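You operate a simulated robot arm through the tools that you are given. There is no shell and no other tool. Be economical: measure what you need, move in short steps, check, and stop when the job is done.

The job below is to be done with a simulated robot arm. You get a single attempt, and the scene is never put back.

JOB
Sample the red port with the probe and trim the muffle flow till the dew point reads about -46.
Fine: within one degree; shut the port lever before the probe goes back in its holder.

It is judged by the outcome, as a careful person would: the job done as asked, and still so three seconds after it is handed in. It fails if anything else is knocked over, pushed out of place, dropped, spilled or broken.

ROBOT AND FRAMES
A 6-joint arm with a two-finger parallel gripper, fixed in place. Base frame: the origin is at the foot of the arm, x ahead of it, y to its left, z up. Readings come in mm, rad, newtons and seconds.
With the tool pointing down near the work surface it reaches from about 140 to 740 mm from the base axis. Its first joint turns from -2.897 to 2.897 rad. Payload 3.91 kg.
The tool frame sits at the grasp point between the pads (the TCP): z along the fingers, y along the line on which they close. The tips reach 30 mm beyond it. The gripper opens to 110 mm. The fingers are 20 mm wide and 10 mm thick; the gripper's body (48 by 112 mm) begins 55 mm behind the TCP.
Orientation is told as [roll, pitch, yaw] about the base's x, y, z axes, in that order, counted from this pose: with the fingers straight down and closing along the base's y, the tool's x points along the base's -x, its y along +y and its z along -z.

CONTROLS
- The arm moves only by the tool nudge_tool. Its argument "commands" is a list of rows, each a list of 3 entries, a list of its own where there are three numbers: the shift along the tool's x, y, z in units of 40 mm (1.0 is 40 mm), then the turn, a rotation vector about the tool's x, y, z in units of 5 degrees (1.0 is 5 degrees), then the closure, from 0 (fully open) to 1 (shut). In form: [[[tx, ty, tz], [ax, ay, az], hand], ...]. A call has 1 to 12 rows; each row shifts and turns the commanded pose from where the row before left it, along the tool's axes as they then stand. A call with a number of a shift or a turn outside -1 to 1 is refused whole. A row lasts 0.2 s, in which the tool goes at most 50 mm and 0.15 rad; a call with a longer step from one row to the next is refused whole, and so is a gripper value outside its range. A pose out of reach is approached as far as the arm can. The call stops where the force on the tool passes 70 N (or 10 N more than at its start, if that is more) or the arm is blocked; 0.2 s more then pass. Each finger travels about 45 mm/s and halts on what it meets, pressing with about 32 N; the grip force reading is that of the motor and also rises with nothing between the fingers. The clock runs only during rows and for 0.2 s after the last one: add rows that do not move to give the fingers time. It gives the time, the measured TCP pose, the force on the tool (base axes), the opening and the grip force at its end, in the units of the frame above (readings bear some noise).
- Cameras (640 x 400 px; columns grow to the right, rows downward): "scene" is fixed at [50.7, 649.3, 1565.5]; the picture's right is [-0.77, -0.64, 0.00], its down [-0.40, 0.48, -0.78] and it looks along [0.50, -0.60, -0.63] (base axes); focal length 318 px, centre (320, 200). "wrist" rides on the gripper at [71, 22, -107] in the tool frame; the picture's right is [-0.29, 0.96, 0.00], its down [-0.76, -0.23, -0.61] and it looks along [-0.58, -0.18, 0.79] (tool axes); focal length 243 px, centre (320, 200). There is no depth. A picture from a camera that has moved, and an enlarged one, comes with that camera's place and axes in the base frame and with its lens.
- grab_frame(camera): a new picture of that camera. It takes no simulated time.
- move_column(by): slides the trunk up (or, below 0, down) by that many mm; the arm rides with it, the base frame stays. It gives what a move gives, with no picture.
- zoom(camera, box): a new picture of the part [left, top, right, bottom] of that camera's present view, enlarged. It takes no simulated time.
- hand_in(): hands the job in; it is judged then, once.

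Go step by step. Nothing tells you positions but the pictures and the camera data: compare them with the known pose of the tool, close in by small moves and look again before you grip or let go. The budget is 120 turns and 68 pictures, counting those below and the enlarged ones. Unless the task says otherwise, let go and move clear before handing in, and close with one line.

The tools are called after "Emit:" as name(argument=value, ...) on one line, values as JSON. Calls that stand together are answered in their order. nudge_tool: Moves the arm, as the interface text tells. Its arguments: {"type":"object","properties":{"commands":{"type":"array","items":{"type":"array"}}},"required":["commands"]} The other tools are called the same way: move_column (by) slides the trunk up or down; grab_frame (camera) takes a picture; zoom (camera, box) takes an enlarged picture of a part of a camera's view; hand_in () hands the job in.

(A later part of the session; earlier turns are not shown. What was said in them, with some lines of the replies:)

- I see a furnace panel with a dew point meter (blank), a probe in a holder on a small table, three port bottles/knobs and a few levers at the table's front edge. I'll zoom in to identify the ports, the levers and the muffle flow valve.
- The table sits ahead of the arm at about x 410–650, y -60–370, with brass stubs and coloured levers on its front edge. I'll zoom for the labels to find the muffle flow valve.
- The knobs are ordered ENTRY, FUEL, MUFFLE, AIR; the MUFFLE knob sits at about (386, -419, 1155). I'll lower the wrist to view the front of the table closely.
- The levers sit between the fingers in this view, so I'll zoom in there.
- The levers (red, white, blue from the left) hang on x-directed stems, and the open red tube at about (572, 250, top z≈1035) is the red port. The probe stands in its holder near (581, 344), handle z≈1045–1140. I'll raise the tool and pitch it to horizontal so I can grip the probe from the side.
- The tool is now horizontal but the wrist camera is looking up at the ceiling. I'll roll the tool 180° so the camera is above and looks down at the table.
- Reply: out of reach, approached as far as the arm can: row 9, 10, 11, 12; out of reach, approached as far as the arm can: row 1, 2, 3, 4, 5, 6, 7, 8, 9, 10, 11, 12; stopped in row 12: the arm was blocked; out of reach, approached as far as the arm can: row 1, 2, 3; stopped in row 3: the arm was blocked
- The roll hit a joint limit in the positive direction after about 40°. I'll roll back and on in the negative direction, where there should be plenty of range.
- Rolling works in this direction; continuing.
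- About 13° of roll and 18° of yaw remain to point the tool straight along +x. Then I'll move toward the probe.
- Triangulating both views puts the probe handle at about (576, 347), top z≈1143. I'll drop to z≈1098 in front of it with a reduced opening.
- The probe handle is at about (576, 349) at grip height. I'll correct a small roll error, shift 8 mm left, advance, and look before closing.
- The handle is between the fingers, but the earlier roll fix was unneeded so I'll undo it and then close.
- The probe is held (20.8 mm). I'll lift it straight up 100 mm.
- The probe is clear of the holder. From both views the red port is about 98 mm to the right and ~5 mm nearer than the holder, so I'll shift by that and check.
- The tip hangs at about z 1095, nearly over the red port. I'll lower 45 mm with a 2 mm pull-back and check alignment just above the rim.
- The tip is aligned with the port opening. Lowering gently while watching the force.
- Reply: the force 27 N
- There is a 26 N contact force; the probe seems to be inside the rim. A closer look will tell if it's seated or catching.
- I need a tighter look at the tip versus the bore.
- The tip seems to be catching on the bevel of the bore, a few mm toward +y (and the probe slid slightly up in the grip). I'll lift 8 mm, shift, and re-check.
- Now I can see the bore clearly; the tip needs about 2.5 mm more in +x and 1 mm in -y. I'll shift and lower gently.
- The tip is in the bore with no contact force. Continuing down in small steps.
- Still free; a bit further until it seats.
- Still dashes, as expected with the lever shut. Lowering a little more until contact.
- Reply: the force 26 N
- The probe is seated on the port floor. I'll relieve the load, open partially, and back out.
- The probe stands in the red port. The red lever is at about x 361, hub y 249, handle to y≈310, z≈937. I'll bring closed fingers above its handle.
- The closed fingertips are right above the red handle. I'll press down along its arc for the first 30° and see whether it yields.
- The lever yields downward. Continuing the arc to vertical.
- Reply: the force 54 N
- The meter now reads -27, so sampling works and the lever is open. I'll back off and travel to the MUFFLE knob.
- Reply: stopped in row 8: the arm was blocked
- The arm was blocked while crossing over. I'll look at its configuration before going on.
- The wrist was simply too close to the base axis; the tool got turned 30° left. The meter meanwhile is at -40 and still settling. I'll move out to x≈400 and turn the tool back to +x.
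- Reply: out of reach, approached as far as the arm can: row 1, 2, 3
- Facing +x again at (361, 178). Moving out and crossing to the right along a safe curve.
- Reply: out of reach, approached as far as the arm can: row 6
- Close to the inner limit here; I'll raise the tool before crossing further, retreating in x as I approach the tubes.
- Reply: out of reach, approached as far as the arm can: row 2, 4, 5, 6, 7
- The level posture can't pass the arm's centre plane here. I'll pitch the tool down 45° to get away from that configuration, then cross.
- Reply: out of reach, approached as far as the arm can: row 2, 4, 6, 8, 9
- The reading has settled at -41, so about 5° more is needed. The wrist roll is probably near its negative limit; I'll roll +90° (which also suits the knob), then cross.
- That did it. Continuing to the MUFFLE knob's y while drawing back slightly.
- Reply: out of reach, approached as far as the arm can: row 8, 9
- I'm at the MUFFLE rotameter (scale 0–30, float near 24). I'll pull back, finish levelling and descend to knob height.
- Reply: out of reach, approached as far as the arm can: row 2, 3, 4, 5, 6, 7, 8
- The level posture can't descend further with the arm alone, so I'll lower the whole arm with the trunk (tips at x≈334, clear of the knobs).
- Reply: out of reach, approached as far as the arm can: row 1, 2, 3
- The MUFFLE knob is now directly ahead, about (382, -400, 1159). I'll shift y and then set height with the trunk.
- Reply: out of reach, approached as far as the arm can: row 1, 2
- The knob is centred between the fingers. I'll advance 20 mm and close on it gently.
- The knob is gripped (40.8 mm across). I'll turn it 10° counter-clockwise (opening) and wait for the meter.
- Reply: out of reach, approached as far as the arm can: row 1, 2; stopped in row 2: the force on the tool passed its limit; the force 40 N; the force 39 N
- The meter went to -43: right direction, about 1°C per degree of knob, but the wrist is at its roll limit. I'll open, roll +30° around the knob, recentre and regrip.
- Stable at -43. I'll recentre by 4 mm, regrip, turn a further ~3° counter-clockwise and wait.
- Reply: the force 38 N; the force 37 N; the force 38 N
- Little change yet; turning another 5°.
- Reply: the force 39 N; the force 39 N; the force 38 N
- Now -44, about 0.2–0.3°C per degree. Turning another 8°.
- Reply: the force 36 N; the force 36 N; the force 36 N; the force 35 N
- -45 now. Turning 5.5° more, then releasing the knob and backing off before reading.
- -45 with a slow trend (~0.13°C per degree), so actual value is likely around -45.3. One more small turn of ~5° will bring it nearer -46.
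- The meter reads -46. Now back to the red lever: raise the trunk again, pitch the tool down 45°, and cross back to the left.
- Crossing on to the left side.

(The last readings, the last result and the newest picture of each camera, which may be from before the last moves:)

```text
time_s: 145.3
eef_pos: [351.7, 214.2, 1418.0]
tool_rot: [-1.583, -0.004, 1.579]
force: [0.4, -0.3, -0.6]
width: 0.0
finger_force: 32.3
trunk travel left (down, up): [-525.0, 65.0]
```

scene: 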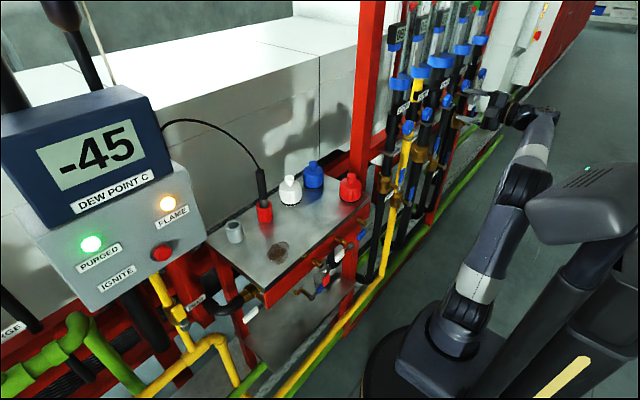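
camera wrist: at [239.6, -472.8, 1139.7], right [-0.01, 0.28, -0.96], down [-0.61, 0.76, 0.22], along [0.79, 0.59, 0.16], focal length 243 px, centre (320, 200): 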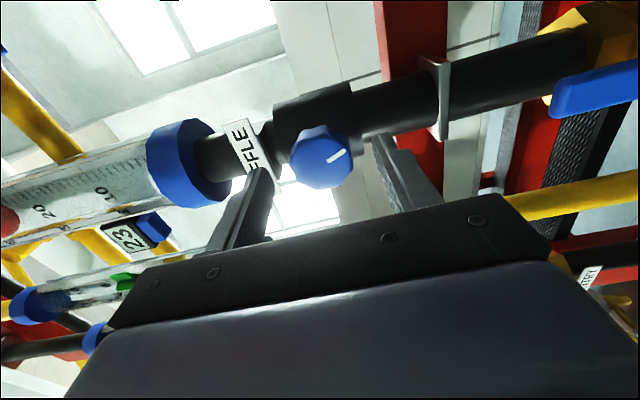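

Level again. I'll retract to x≈310 and descend to the lever height.

Emit:
nudge_tool(commands=[[[0, 0, -1], [0, 0, 0], 1], [[-0.05, 1, 0], [0, 0, 0], 1], [[-0.05, 1, 0], [0, 0, 0], 1], [[-0.05, 1, 0], [0, 0, 0], 1], [[-0.05, 1, 0], [0, 0, 0], 1], [[0, 1, 0], [0, 0, 0], 1], [[0, 1, 0], [0, 0, 0], 1], [[0, 1, 0], [0, 0, 0], 1], [[0, 1, 0], [0, 0, 0], 1], [[0, 1, 0], [0, 0, 0], 1], [[0, 1, 0], [0, 0, 0], 1], [[0, 0, 0], [0, 0, 0], 1]])

Emit:
nudge_tool(commands=[[[0, 1, 0], [0, 0, 0], 1], [[0, 1, 0], [0, 0, 0], 1], [[0, 1, 0], [0, 0, 0], 1], [[0, 0, 0], [0, 0, 0], 1]])

Emit:
zoom(camera="scene", box=[260, 220, 380, 320])

```text
time_s: 147.9
eef_pos: [315.9, 224.1, 1018.0]
tool_rot: [-1.581, -0.002, 1.579]
force: [-0.6, -0.8, -1.1]
width: 0.2
finger_force: 31.8
trunk travel left (down, up): [-525.0, 65.0]
```

```text
time_s: 148.9
eef_pos: [318.5, 224.8, 897.8]
tool_rot: [-1.58, -0.002, 1.581]
force: [0.8, -0.1, 1.0]
width: 0.0
finger_force: 31.9
trunk travel left (down, up): [-525.0, 65.0]
```

```text
4.00 times, centred on (320, 270) of scene
camera zoom: at [50.7, 649.3, 1565.5], right [-0.77, -0.64, 0.0], down [-0.4, 0.48, -0.78], along [0.5, -0.6, -0.63], focal length 1271 px, centre (320, -80)
```

zoom: 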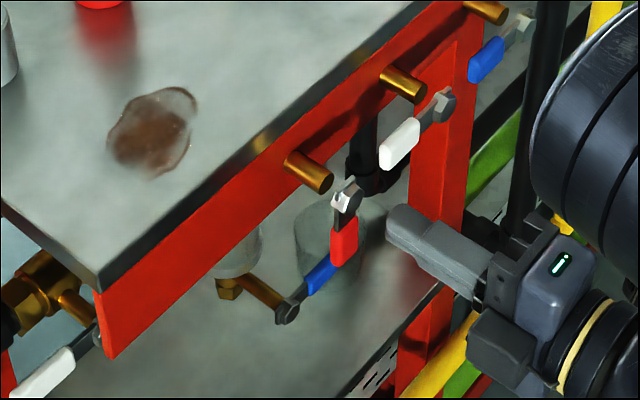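

The lever hangs vertical, with the fingertips just to its right. I'll advance and sweep it left and up to shut.

Emit:
nudge_tool(commands=[[[0, 0, 0.6], [0, 0, 0], 1], [[-0.15, 0.1, 0], [0, 0, 0], 1], [[-0.29, 0.03, 0], [0, 0, 0], 1], [[-0.29, 0.03, 0], [0, 0, 0], 1], [[-0.28, -0.1, 0], [0, 0, 0], 1], [[-0.28, -0.1, 0], [0, 0, 0], 1], [[-0.19, -0.24, 0], [0, 0, 0], 1], [[-0.19, -0.24, 0], [0, 0, 0], 1], [[0, -0.12, 0], [0, 0, 0], 1], [[0, -0.08, 0], [0, 0, 0], 1], [[0, 0, 0], [0, 0, 0], 1]])

Emit:
grab_frame(camera="scene")

```text
time_s: 150.8
eef_pos: [339.8, 286.2, 910.3]
tool_rot: [-1.554, 0.012, 1.568]
force: [-1.9, -8.0, -19.3]
width: 0.0
finger_force: 31.8
trunk travel left (down, up): [-525.0, 65.0]
stopped in row 9: the force on the tool passed its limit (the readings are from after the stop); the commanded pose is now the measured one
```

```text
8 pictures are left
```

scene: 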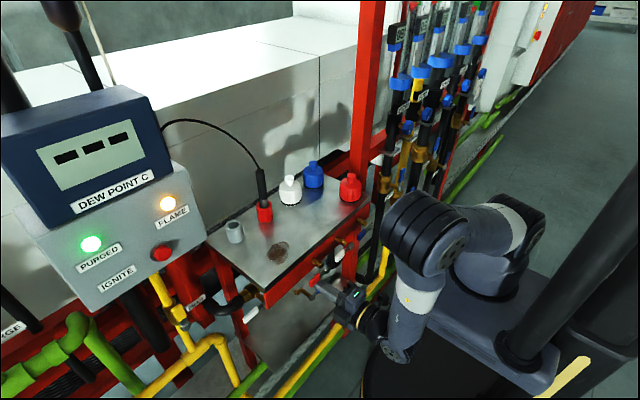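

The meter shows dashes: the lever is shut. Backing off, rising, and rolling the tool back for the probe.

Emit:
nudge_tool(commands=[[[0, 0.25, 0], [0, 0, 0], 1], [[0, 0, -0.9], [0, 0, 0], 1], [[0, -1, 0], [0, 0, 0], 1], [[0, -1, 0], [0, 0, 0], 1], [[0, -1, 0], [0, 0, 0], 1], [[0, -1, 0], [0, 0, 0], 1], [[0, -1, 0], [0, 0, 0], 1], [[0, -1, 0], [0, 0, 0], 1], [[0, -1, 0], [0, 0, 0], 1], [[0, -1, 0], [0, 0, 0], 1], [[0, 0, 1], [0, 0, 0], 0.8], [[0, 0, 1], [0, 0, 0], 0.45]])

Emit:
nudge_tool(commands=[[[0, 0, 0.8], [0, 0, -1], 0.45], [[0, 0, 0], [0, 0, -1], 0.45], [[0, 0, 0], [0, 0, -1], 0.45], [[0, 0, 0], [0, 0, -1], 0.45], [[0, 0, 0], [0, 0, -1], 0.45], [[0, 0, 0], [0, 0, -1], 0.45], [[0, 0, 0], [0, 0, -1], 0.45], [[0, 0, 0], [0, 0, -1], 0.45], [[0, 0, 0], [0, 0, -1], 0.45]])

Emit:
nudge_tool(commands=[[[0, 0, 0], [0, 0, -1], 0.45], [[0, 0, 0], [0, 0, -1], 0.45], [[0, 0, 0], [0, 0, -1], 0.45], [[0, 0, 0], [0, 0, -1], 0.45], [[0, 0, 0], [0, 0, -1], 0.45], [[0, 0, 0], [0, 0, -1], 0.45], [[0, 0, 0], [0, 0, -1], 0.45], [[0, 0, 0], [0, 0, -1], 0.45], [[0, 0, 0], [0, 0, -1], 0.45], [[0, 0, 0], [0, 0, 0], 0.45]])

```text
time_s: 153.4
eef_pos: [388.8, 290.5, 1221.8]
tool_rot: [-1.559, 0.009, 1.572]
force: [0.2, 0.2, 0.1]
width: 49.6
finger_force: 0.1
trunk travel left (down, up): [-525.0, 65.0]
```

```text
time_s: 155.4
eef_pos: [420.0, 290.2, 1220.5]
tool_rot: [-1.555, 0.796, 1.581]
force: [0.0, -0.7, -0.8]
width: 60.9
finger_force: 0.0
trunk travel left (down, up): [-525.0, 65.0]
```

```text
time_s: 157.6
eef_pos: [419.1, 289.9, 1220.0]
tool_rot: [0.702, 1.555, -2.44]
force: [0.8, -0.8, 0.0]
width: 60.6
finger_force: 0.1
trunk travel left (down, up): [-525.0, 65.0]
```

Oriented as before. Moving in front of the probe at its old grip height.

Emit:
nudge_tool(commands=[[[-0.85, 0.27, 0.1], [0, 0, 0], 0.45], [[-0.85, 0.27, 0.1], [0, 0, 0], 0.45], [[-0.85, 0.26, 0.1], [0, 0, 0], 0.45], [[-0.85, 0.25, 0], [0, 0, 0], 0.45], [[0, 0, 0], [0, 0, 0], 0.45]])

Emit:
grab_frame(camera="wrist")

```text
time_s: 158.8
eef_pos: [429.6, 245.6, 1083.2]
tool_rot: [0.65, 1.557, -2.491]
force: [0.3, -0.8, -0.6]
width: 60.6
finger_force: 0.0
trunk travel left (down, up): [-525.0, 65.0]
```

```text
7 pictures are left
camera wrist: at [323.0, 226.2, 1155.0], right [0.0, -0.96, -0.28], down [-0.62, 0.22, -0.75], along [0.79, 0.17, -0.59], focal length 243 px, centre (320, 200)
```

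wrist: 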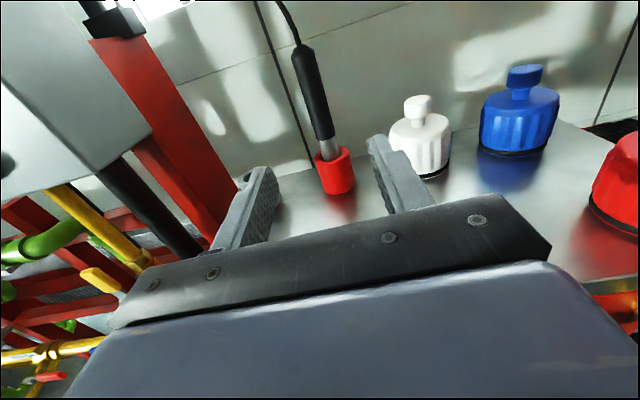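

Same view as when I left it. Advancing, gripping, and lifting 100 mm.

Emit:
nudge_tool(commands=[[[0, -0.06, 0.9], [0, 0, 0], 0.45], [[0, 0, 0.9], [0, 0, 0], 0.45], [[0, 0, 0.9], [0, 0, 0], 0.45], [[0, 0, 0.85], [0, 0, 0], 0.45], [[0, 0, 0], [0, 0, 0], 0.55], [[0, 0, 0], [0, 0, 0], 0.7], [[0, 0, 0], [0, 0, 0], 0.85], [[0, 0, 0], [0, 0, 0], 1], [[0, 0, 0], [0, 0, 0], 1], [[0, 0, 0], [0, 0, 0], 1]])

Emit:
nudge_tool(commands=[[[0.3, 0, 0], [0, 0, 0], 1], [[0.4, 0, 0], [0, 0, 0], 1], [[0.4, 0, 0], [0, 0, 0], 1], [[0.5, 0, 0], [0, 0, 0], 1], [[0.4, 0, 0], [0, 0, 0], 1], [[0.5, 0, 0], [0, 0, 0], 1], [[0, 0, 0], [0, 0, 0], 1]])

Emit:
zoom(camera="scene", box=[200, 130, 340, 250])

```text
time_s: 161.0
eef_pos: [573.6, 249.7, 1084.0]
tool_rot: [0.65, 1.557, -2.491]
force: [0.1, 0.3, 0.6]
width: 20.7
finger_force: 32.1
trunk travel left (down, up): [-525.0, 65.0]
```

```text
time_s: 162.6
eef_pos: [571.8, 247.8, 1185.6]
tool_rot: [0.626, 1.556, -2.517]
force: [-0.3, -0.7, -0.9]
width: 20.9
finger_force: 31.7
trunk travel left (down, up): [-525.0, 65.0]
```

```text
3.33 times, centred on (270, 190) of scene
camera zoom: at [50.7, 649.3, 1565.5], right [-0.77, -0.64, 0.0], down [-0.4, 0.48, -0.78], along [0.5, -0.6, -0.63], focal length 1059 px, centre (487, 233)
```

zoom: 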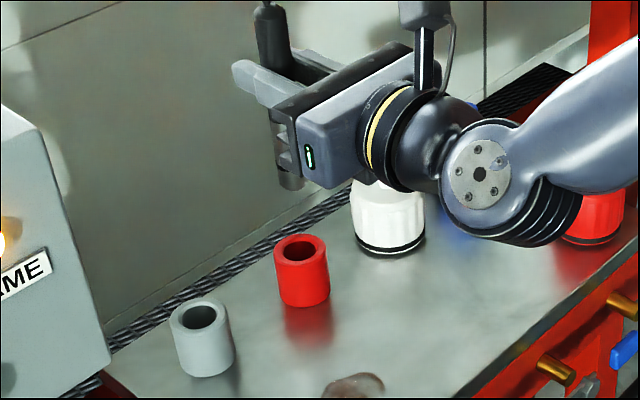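

Probe lifted. Moving back 103 mm left over the holder and lowering to just above its rim.

Emit:
nudge_tool(commands=[[[0, -0.65, 0.05], [0, 0, 0], 1], [[0, -0.65, 0.05], [0, 0, 0], 1], [[0, -0.65, 0], [0, 0, 0], 1], [[0, -0.63, 0], [0, 0, 0], 1], [[-0.4, 0, 0], [0, 0, 0], 1], [[-0.4, 0, 0], [0, 0, 0], 1], [[-0.4, 0, 0], [0, 0, 0], 1], [[0, 0, 0], [0, 0, 0], 1]])

Emit:
zoom(camera="scene", box=[222, 202, 254, 226])

```text
time_s: 164.4
eef_pos: [575.1, 352.8, 1135.9]
tool_rot: [0.668, 1.556, -2.473]
force: [0.1, 0.1, -0.3]
width: 20.7
finger_force: 31.7
trunk travel left (down, up): [-525.0, 65.0]
```

```text
16.00 times, centred on (238, 214) of scene
camera zoom: at [50.7, 649.3, 1565.5], right [-0.77, -0.64, 0.0], down [-0.4, 0.48, -0.78], along [0.5, -0.6, -0.63], focal length 5083 px, centre (1632, -24)
```

zoom: 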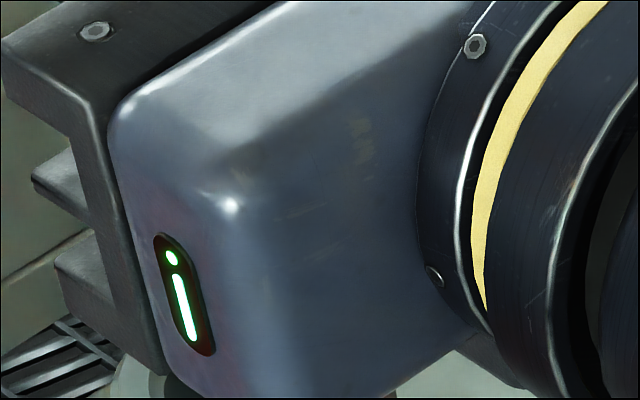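

The gripper hides the rim from here, so I'll use the recorded pickup pose (x≈574–576, y≈350.9). First I'll take a few repeat pose readings to average out noise.

Emit:
nudge_tool(commands=[[[0, 0, 0], [0, 0, 0], 1]])

Emit:
nudge_tool(commands=[[[0, 0, 0], [0, 0, 0], 1]])

Emit:
nudge_tool(commands=[[[0, 0, 0], [0, 0, 0], 1]])

Emit:
nudge_tool(commands=[[[0, 0, 0], [0, 0, 0], 1]])

Emit:
zoom(camera="scene", box=[200, 150, 280, 250])

```text
time_s: 164.8
eef_pos: [576.0, 351.4, 1135.3]
tool_rot: [0.647, 1.557, -2.494]
force: [-0.2, 0.0, 0.0]
width: 20.9
finger_force: 32.4
trunk travel left (down, up): [-525.0, 65.0]
```

```text
time_s: 165.2
eef_pos: [575.1, 351.9, 1136.1]
tool_rot: [0.645, 1.558, -2.499]
force: [-0.4, 0.1, -0.6]
width: 20.6
finger_force: 31.8
trunk travel left (down, up): [-525.0, 65.0]
```

```text
time_s: 165.6
eef_pos: [575.6, 352.1, 1135.4]
tool_rot: [0.645, 1.557, -2.498]
force: [-0.1, 0.3, -1.2]
width: 20.6
finger_force: 31.9
trunk travel left (down, up): [-525.0, 65.0]
```

```text
time_s: 166.0
eef_pos: [576.3, 351.5, 1135.7]
tool_rot: [0.646, 1.556, -2.497]
force: [0.4, -0.5, -1.0]
width: 20.8
finger_force: 32.1
trunk travel left (down, up): [-525.0, 65.0]
```

```text
4.00 times, centred on (240, 200) of scene
camera zoom: at [50.7, 649.3, 1565.5], right [-0.77, -0.64, 0.0], down [-0.4, 0.48, -0.78], along [0.5, -0.6, -0.63], focal length 1271 px, centre (640, 200)
```

zoom: 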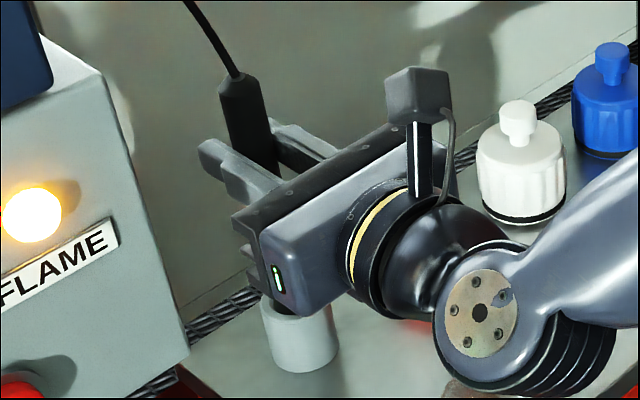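

Pose averages (575.7, 351.8), within a millimetre of pickup. Lowering gently in stages and watching force.

Emit:
nudge_tool(commands=[[[-0.15, 0.02, 0], [0, 0, 0], 1], [[-0.12, 0, 0], [0, 0, 0], 1], [[-0.12, 0, 0], [0, 0, 0], 1], [[0, 0, 0], [0, 0, 0], 1]])

```text
time_s: 167.0
eef_pos: [577.2, 351.7, 1119.5]
tool_rot: [0.638, 1.556, -2.502]
force: [0.5, -0.1, -1.0]
width: 20.6
finger_force: 31.9
trunk travel left (down, up): [-525.0, 65.0]
```

Emit:
nudge_tool(commands=[[[-0.1, 0, 0], [0, 0, 0], 1], [[-0.1, 0, 0], [0, 0, 0], 1], [[0, 0, 0], [0, 0, 0], 1]])

```text
time_s: 167.8
eef_pos: [576.7, 351.3, 1112.2]
tool_rot: [0.662, 1.555, -2.483]
force: [-0.5, -0.8, -0.8]
width: 20.9
finger_force: 32.1
trunk travel left (down, up): [-525.0, 65.0]
```

No contact at what should be 10 mm below the rim, so it is entering. Continuing.

Emit:
nudge_tool(commands=[[[-0.12, 0, 0], [0, 0, 0], 1], [[-0.12, 0, 0], [0, 0, 0], 1], [[-0.12, 0, 0], [0, 0, 0], 1], [[-0.1, 0, 0], [0, 0, 0], 1], [[0, 0, 0], [0, 0, 0], 1]])

Emit:
nudge_tool(commands=[[[-0.1, 0, 0], [0, 0, 0], 1], [[-0.08, 0, 0], [0, 0, 0], 1], [[0, 0, 0], [0, 0, 0], 1]])

```text
time_s: 169.0
eef_pos: [576.8, 351.3, 1092.2]
tool_rot: [0.644, 1.557, -2.497]
force: [-0.3, -0.1, -1.7]
width: 20.8
finger_force: 31.7
trunk travel left (down, up): [-525.0, 65.0]
```

```text
time_s: 169.8
eef_pos: [576.0, 351.2, 1085.0]
tool_rot: [0.647, 1.556, -2.496]
force: [0.2, -0.9, -0.3]
width: 20.8
finger_force: 32.3
trunk travel left (down, up): [-525.0, 65.0]
```

Emit:
nudge_tool(commands=[[[-0.08, 0, 0], [0, 0, 0], 1], [[0, 0, 0], [0, 0, 0], 1]])

Emit:
zoom(camera="scene", box=[200, 150, 280, 250])

```text
time_s: 170.4
eef_pos: [575.1, 349.9, 1083.3]
tool_rot: [0.697, 1.558, -2.447]
force: [0.2, -0.6, 4.7]
width: 20.8
finger_force: 32.1
trunk travel left (down, up): [-525.0, 65.0]
```

```text
4.00 times, centred on (240, 200) of scene
camera zoom: at [50.7, 649.3, 1565.5], right [-0.77, -0.64, 0.0], down [-0.4, 0.48, -0.78], along [0.5, -0.6, -0.63], focal length 1271 px, centre (640, 200)
```

zoom: 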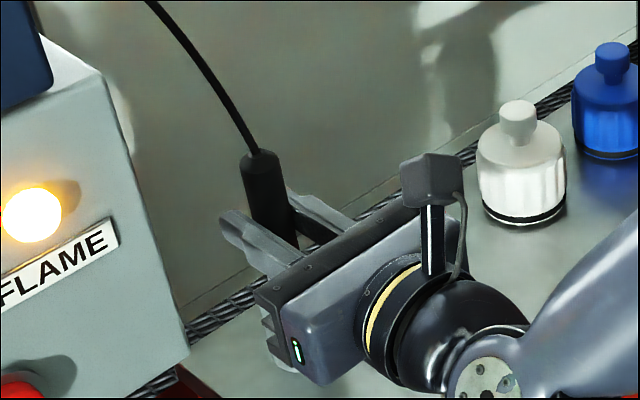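

It is seated: light floor contact, and the handle top is where it was originally. Releasing and backing away.

Emit:
nudge_tool(commands=[[[0.03, 0, 0], [0, 0, 0], 1], [[0, 0, 0], [0, 0, 0], 0.85], [[0, 0, 0], [0, 0, 0], 0.7], [[0, 0, 0], [0, 0, 0], 0.55], [[0, 0, 0], [0, 0, 0], 0.45], [[0, 0, 0], [0, 0, 0], 0.45], [[0, 0, -0.5], [0, 0, 0], 0.45], [[0, 0, -1], [0, 0, 0], 0.45], [[0, 0, -1], [0, 0, 0], 0.45], [[0, 0, -1], [0, 0, 0], 0.45], [[0.7, 0, -0.6], [0, 0, 0], 0.45], [[0, 0, 0], [0, 0, 0], 0.45]])

Emit:
grab_frame(camera="scene")

```text
time_s: 173.0
eef_pos: [412.1, 349.2, 1114.2]
tool_rot: [0.636, 1.554, -2.508]
force: [-0.2, 0.5, 0.4]
width: 60.5
finger_force: 0.0
trunk travel left (down, up): [-525.0, 65.0]
```

```text
2 pictures are left
```

scene: 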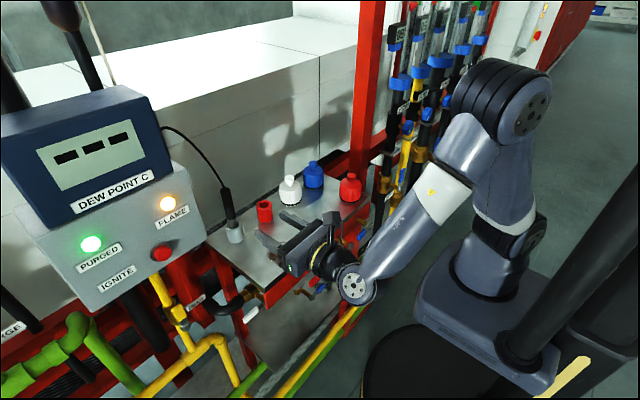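

The probe is back in its holder and the arm is clear. A last check that the red lever is fully shut.

Emit:
zoom(camera="scene", box=[260, 220, 380, 320])

```text
4.00 times, centred on (320, 270) of scene
camera zoom: at [50.7, 649.3, 1565.5], right [-0.77, -0.64, 0.0], down [-0.4, 0.48, -0.78], along [0.5, -0.6, -0.63], focal length 1271 px, centre (320, -80)
```

zoom: 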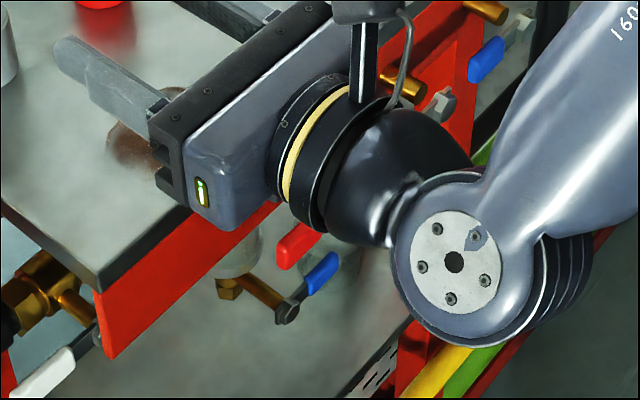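

The red lever is back in its original shut position, the probe is in its holder, and everything else stands where it was.

Emit:
hand_in()

```text
The job is handed in.
```

I sampled the red port and trimmed the muffle flow until the dew point read -46, then shut the red lever and put the probe back in its holder.
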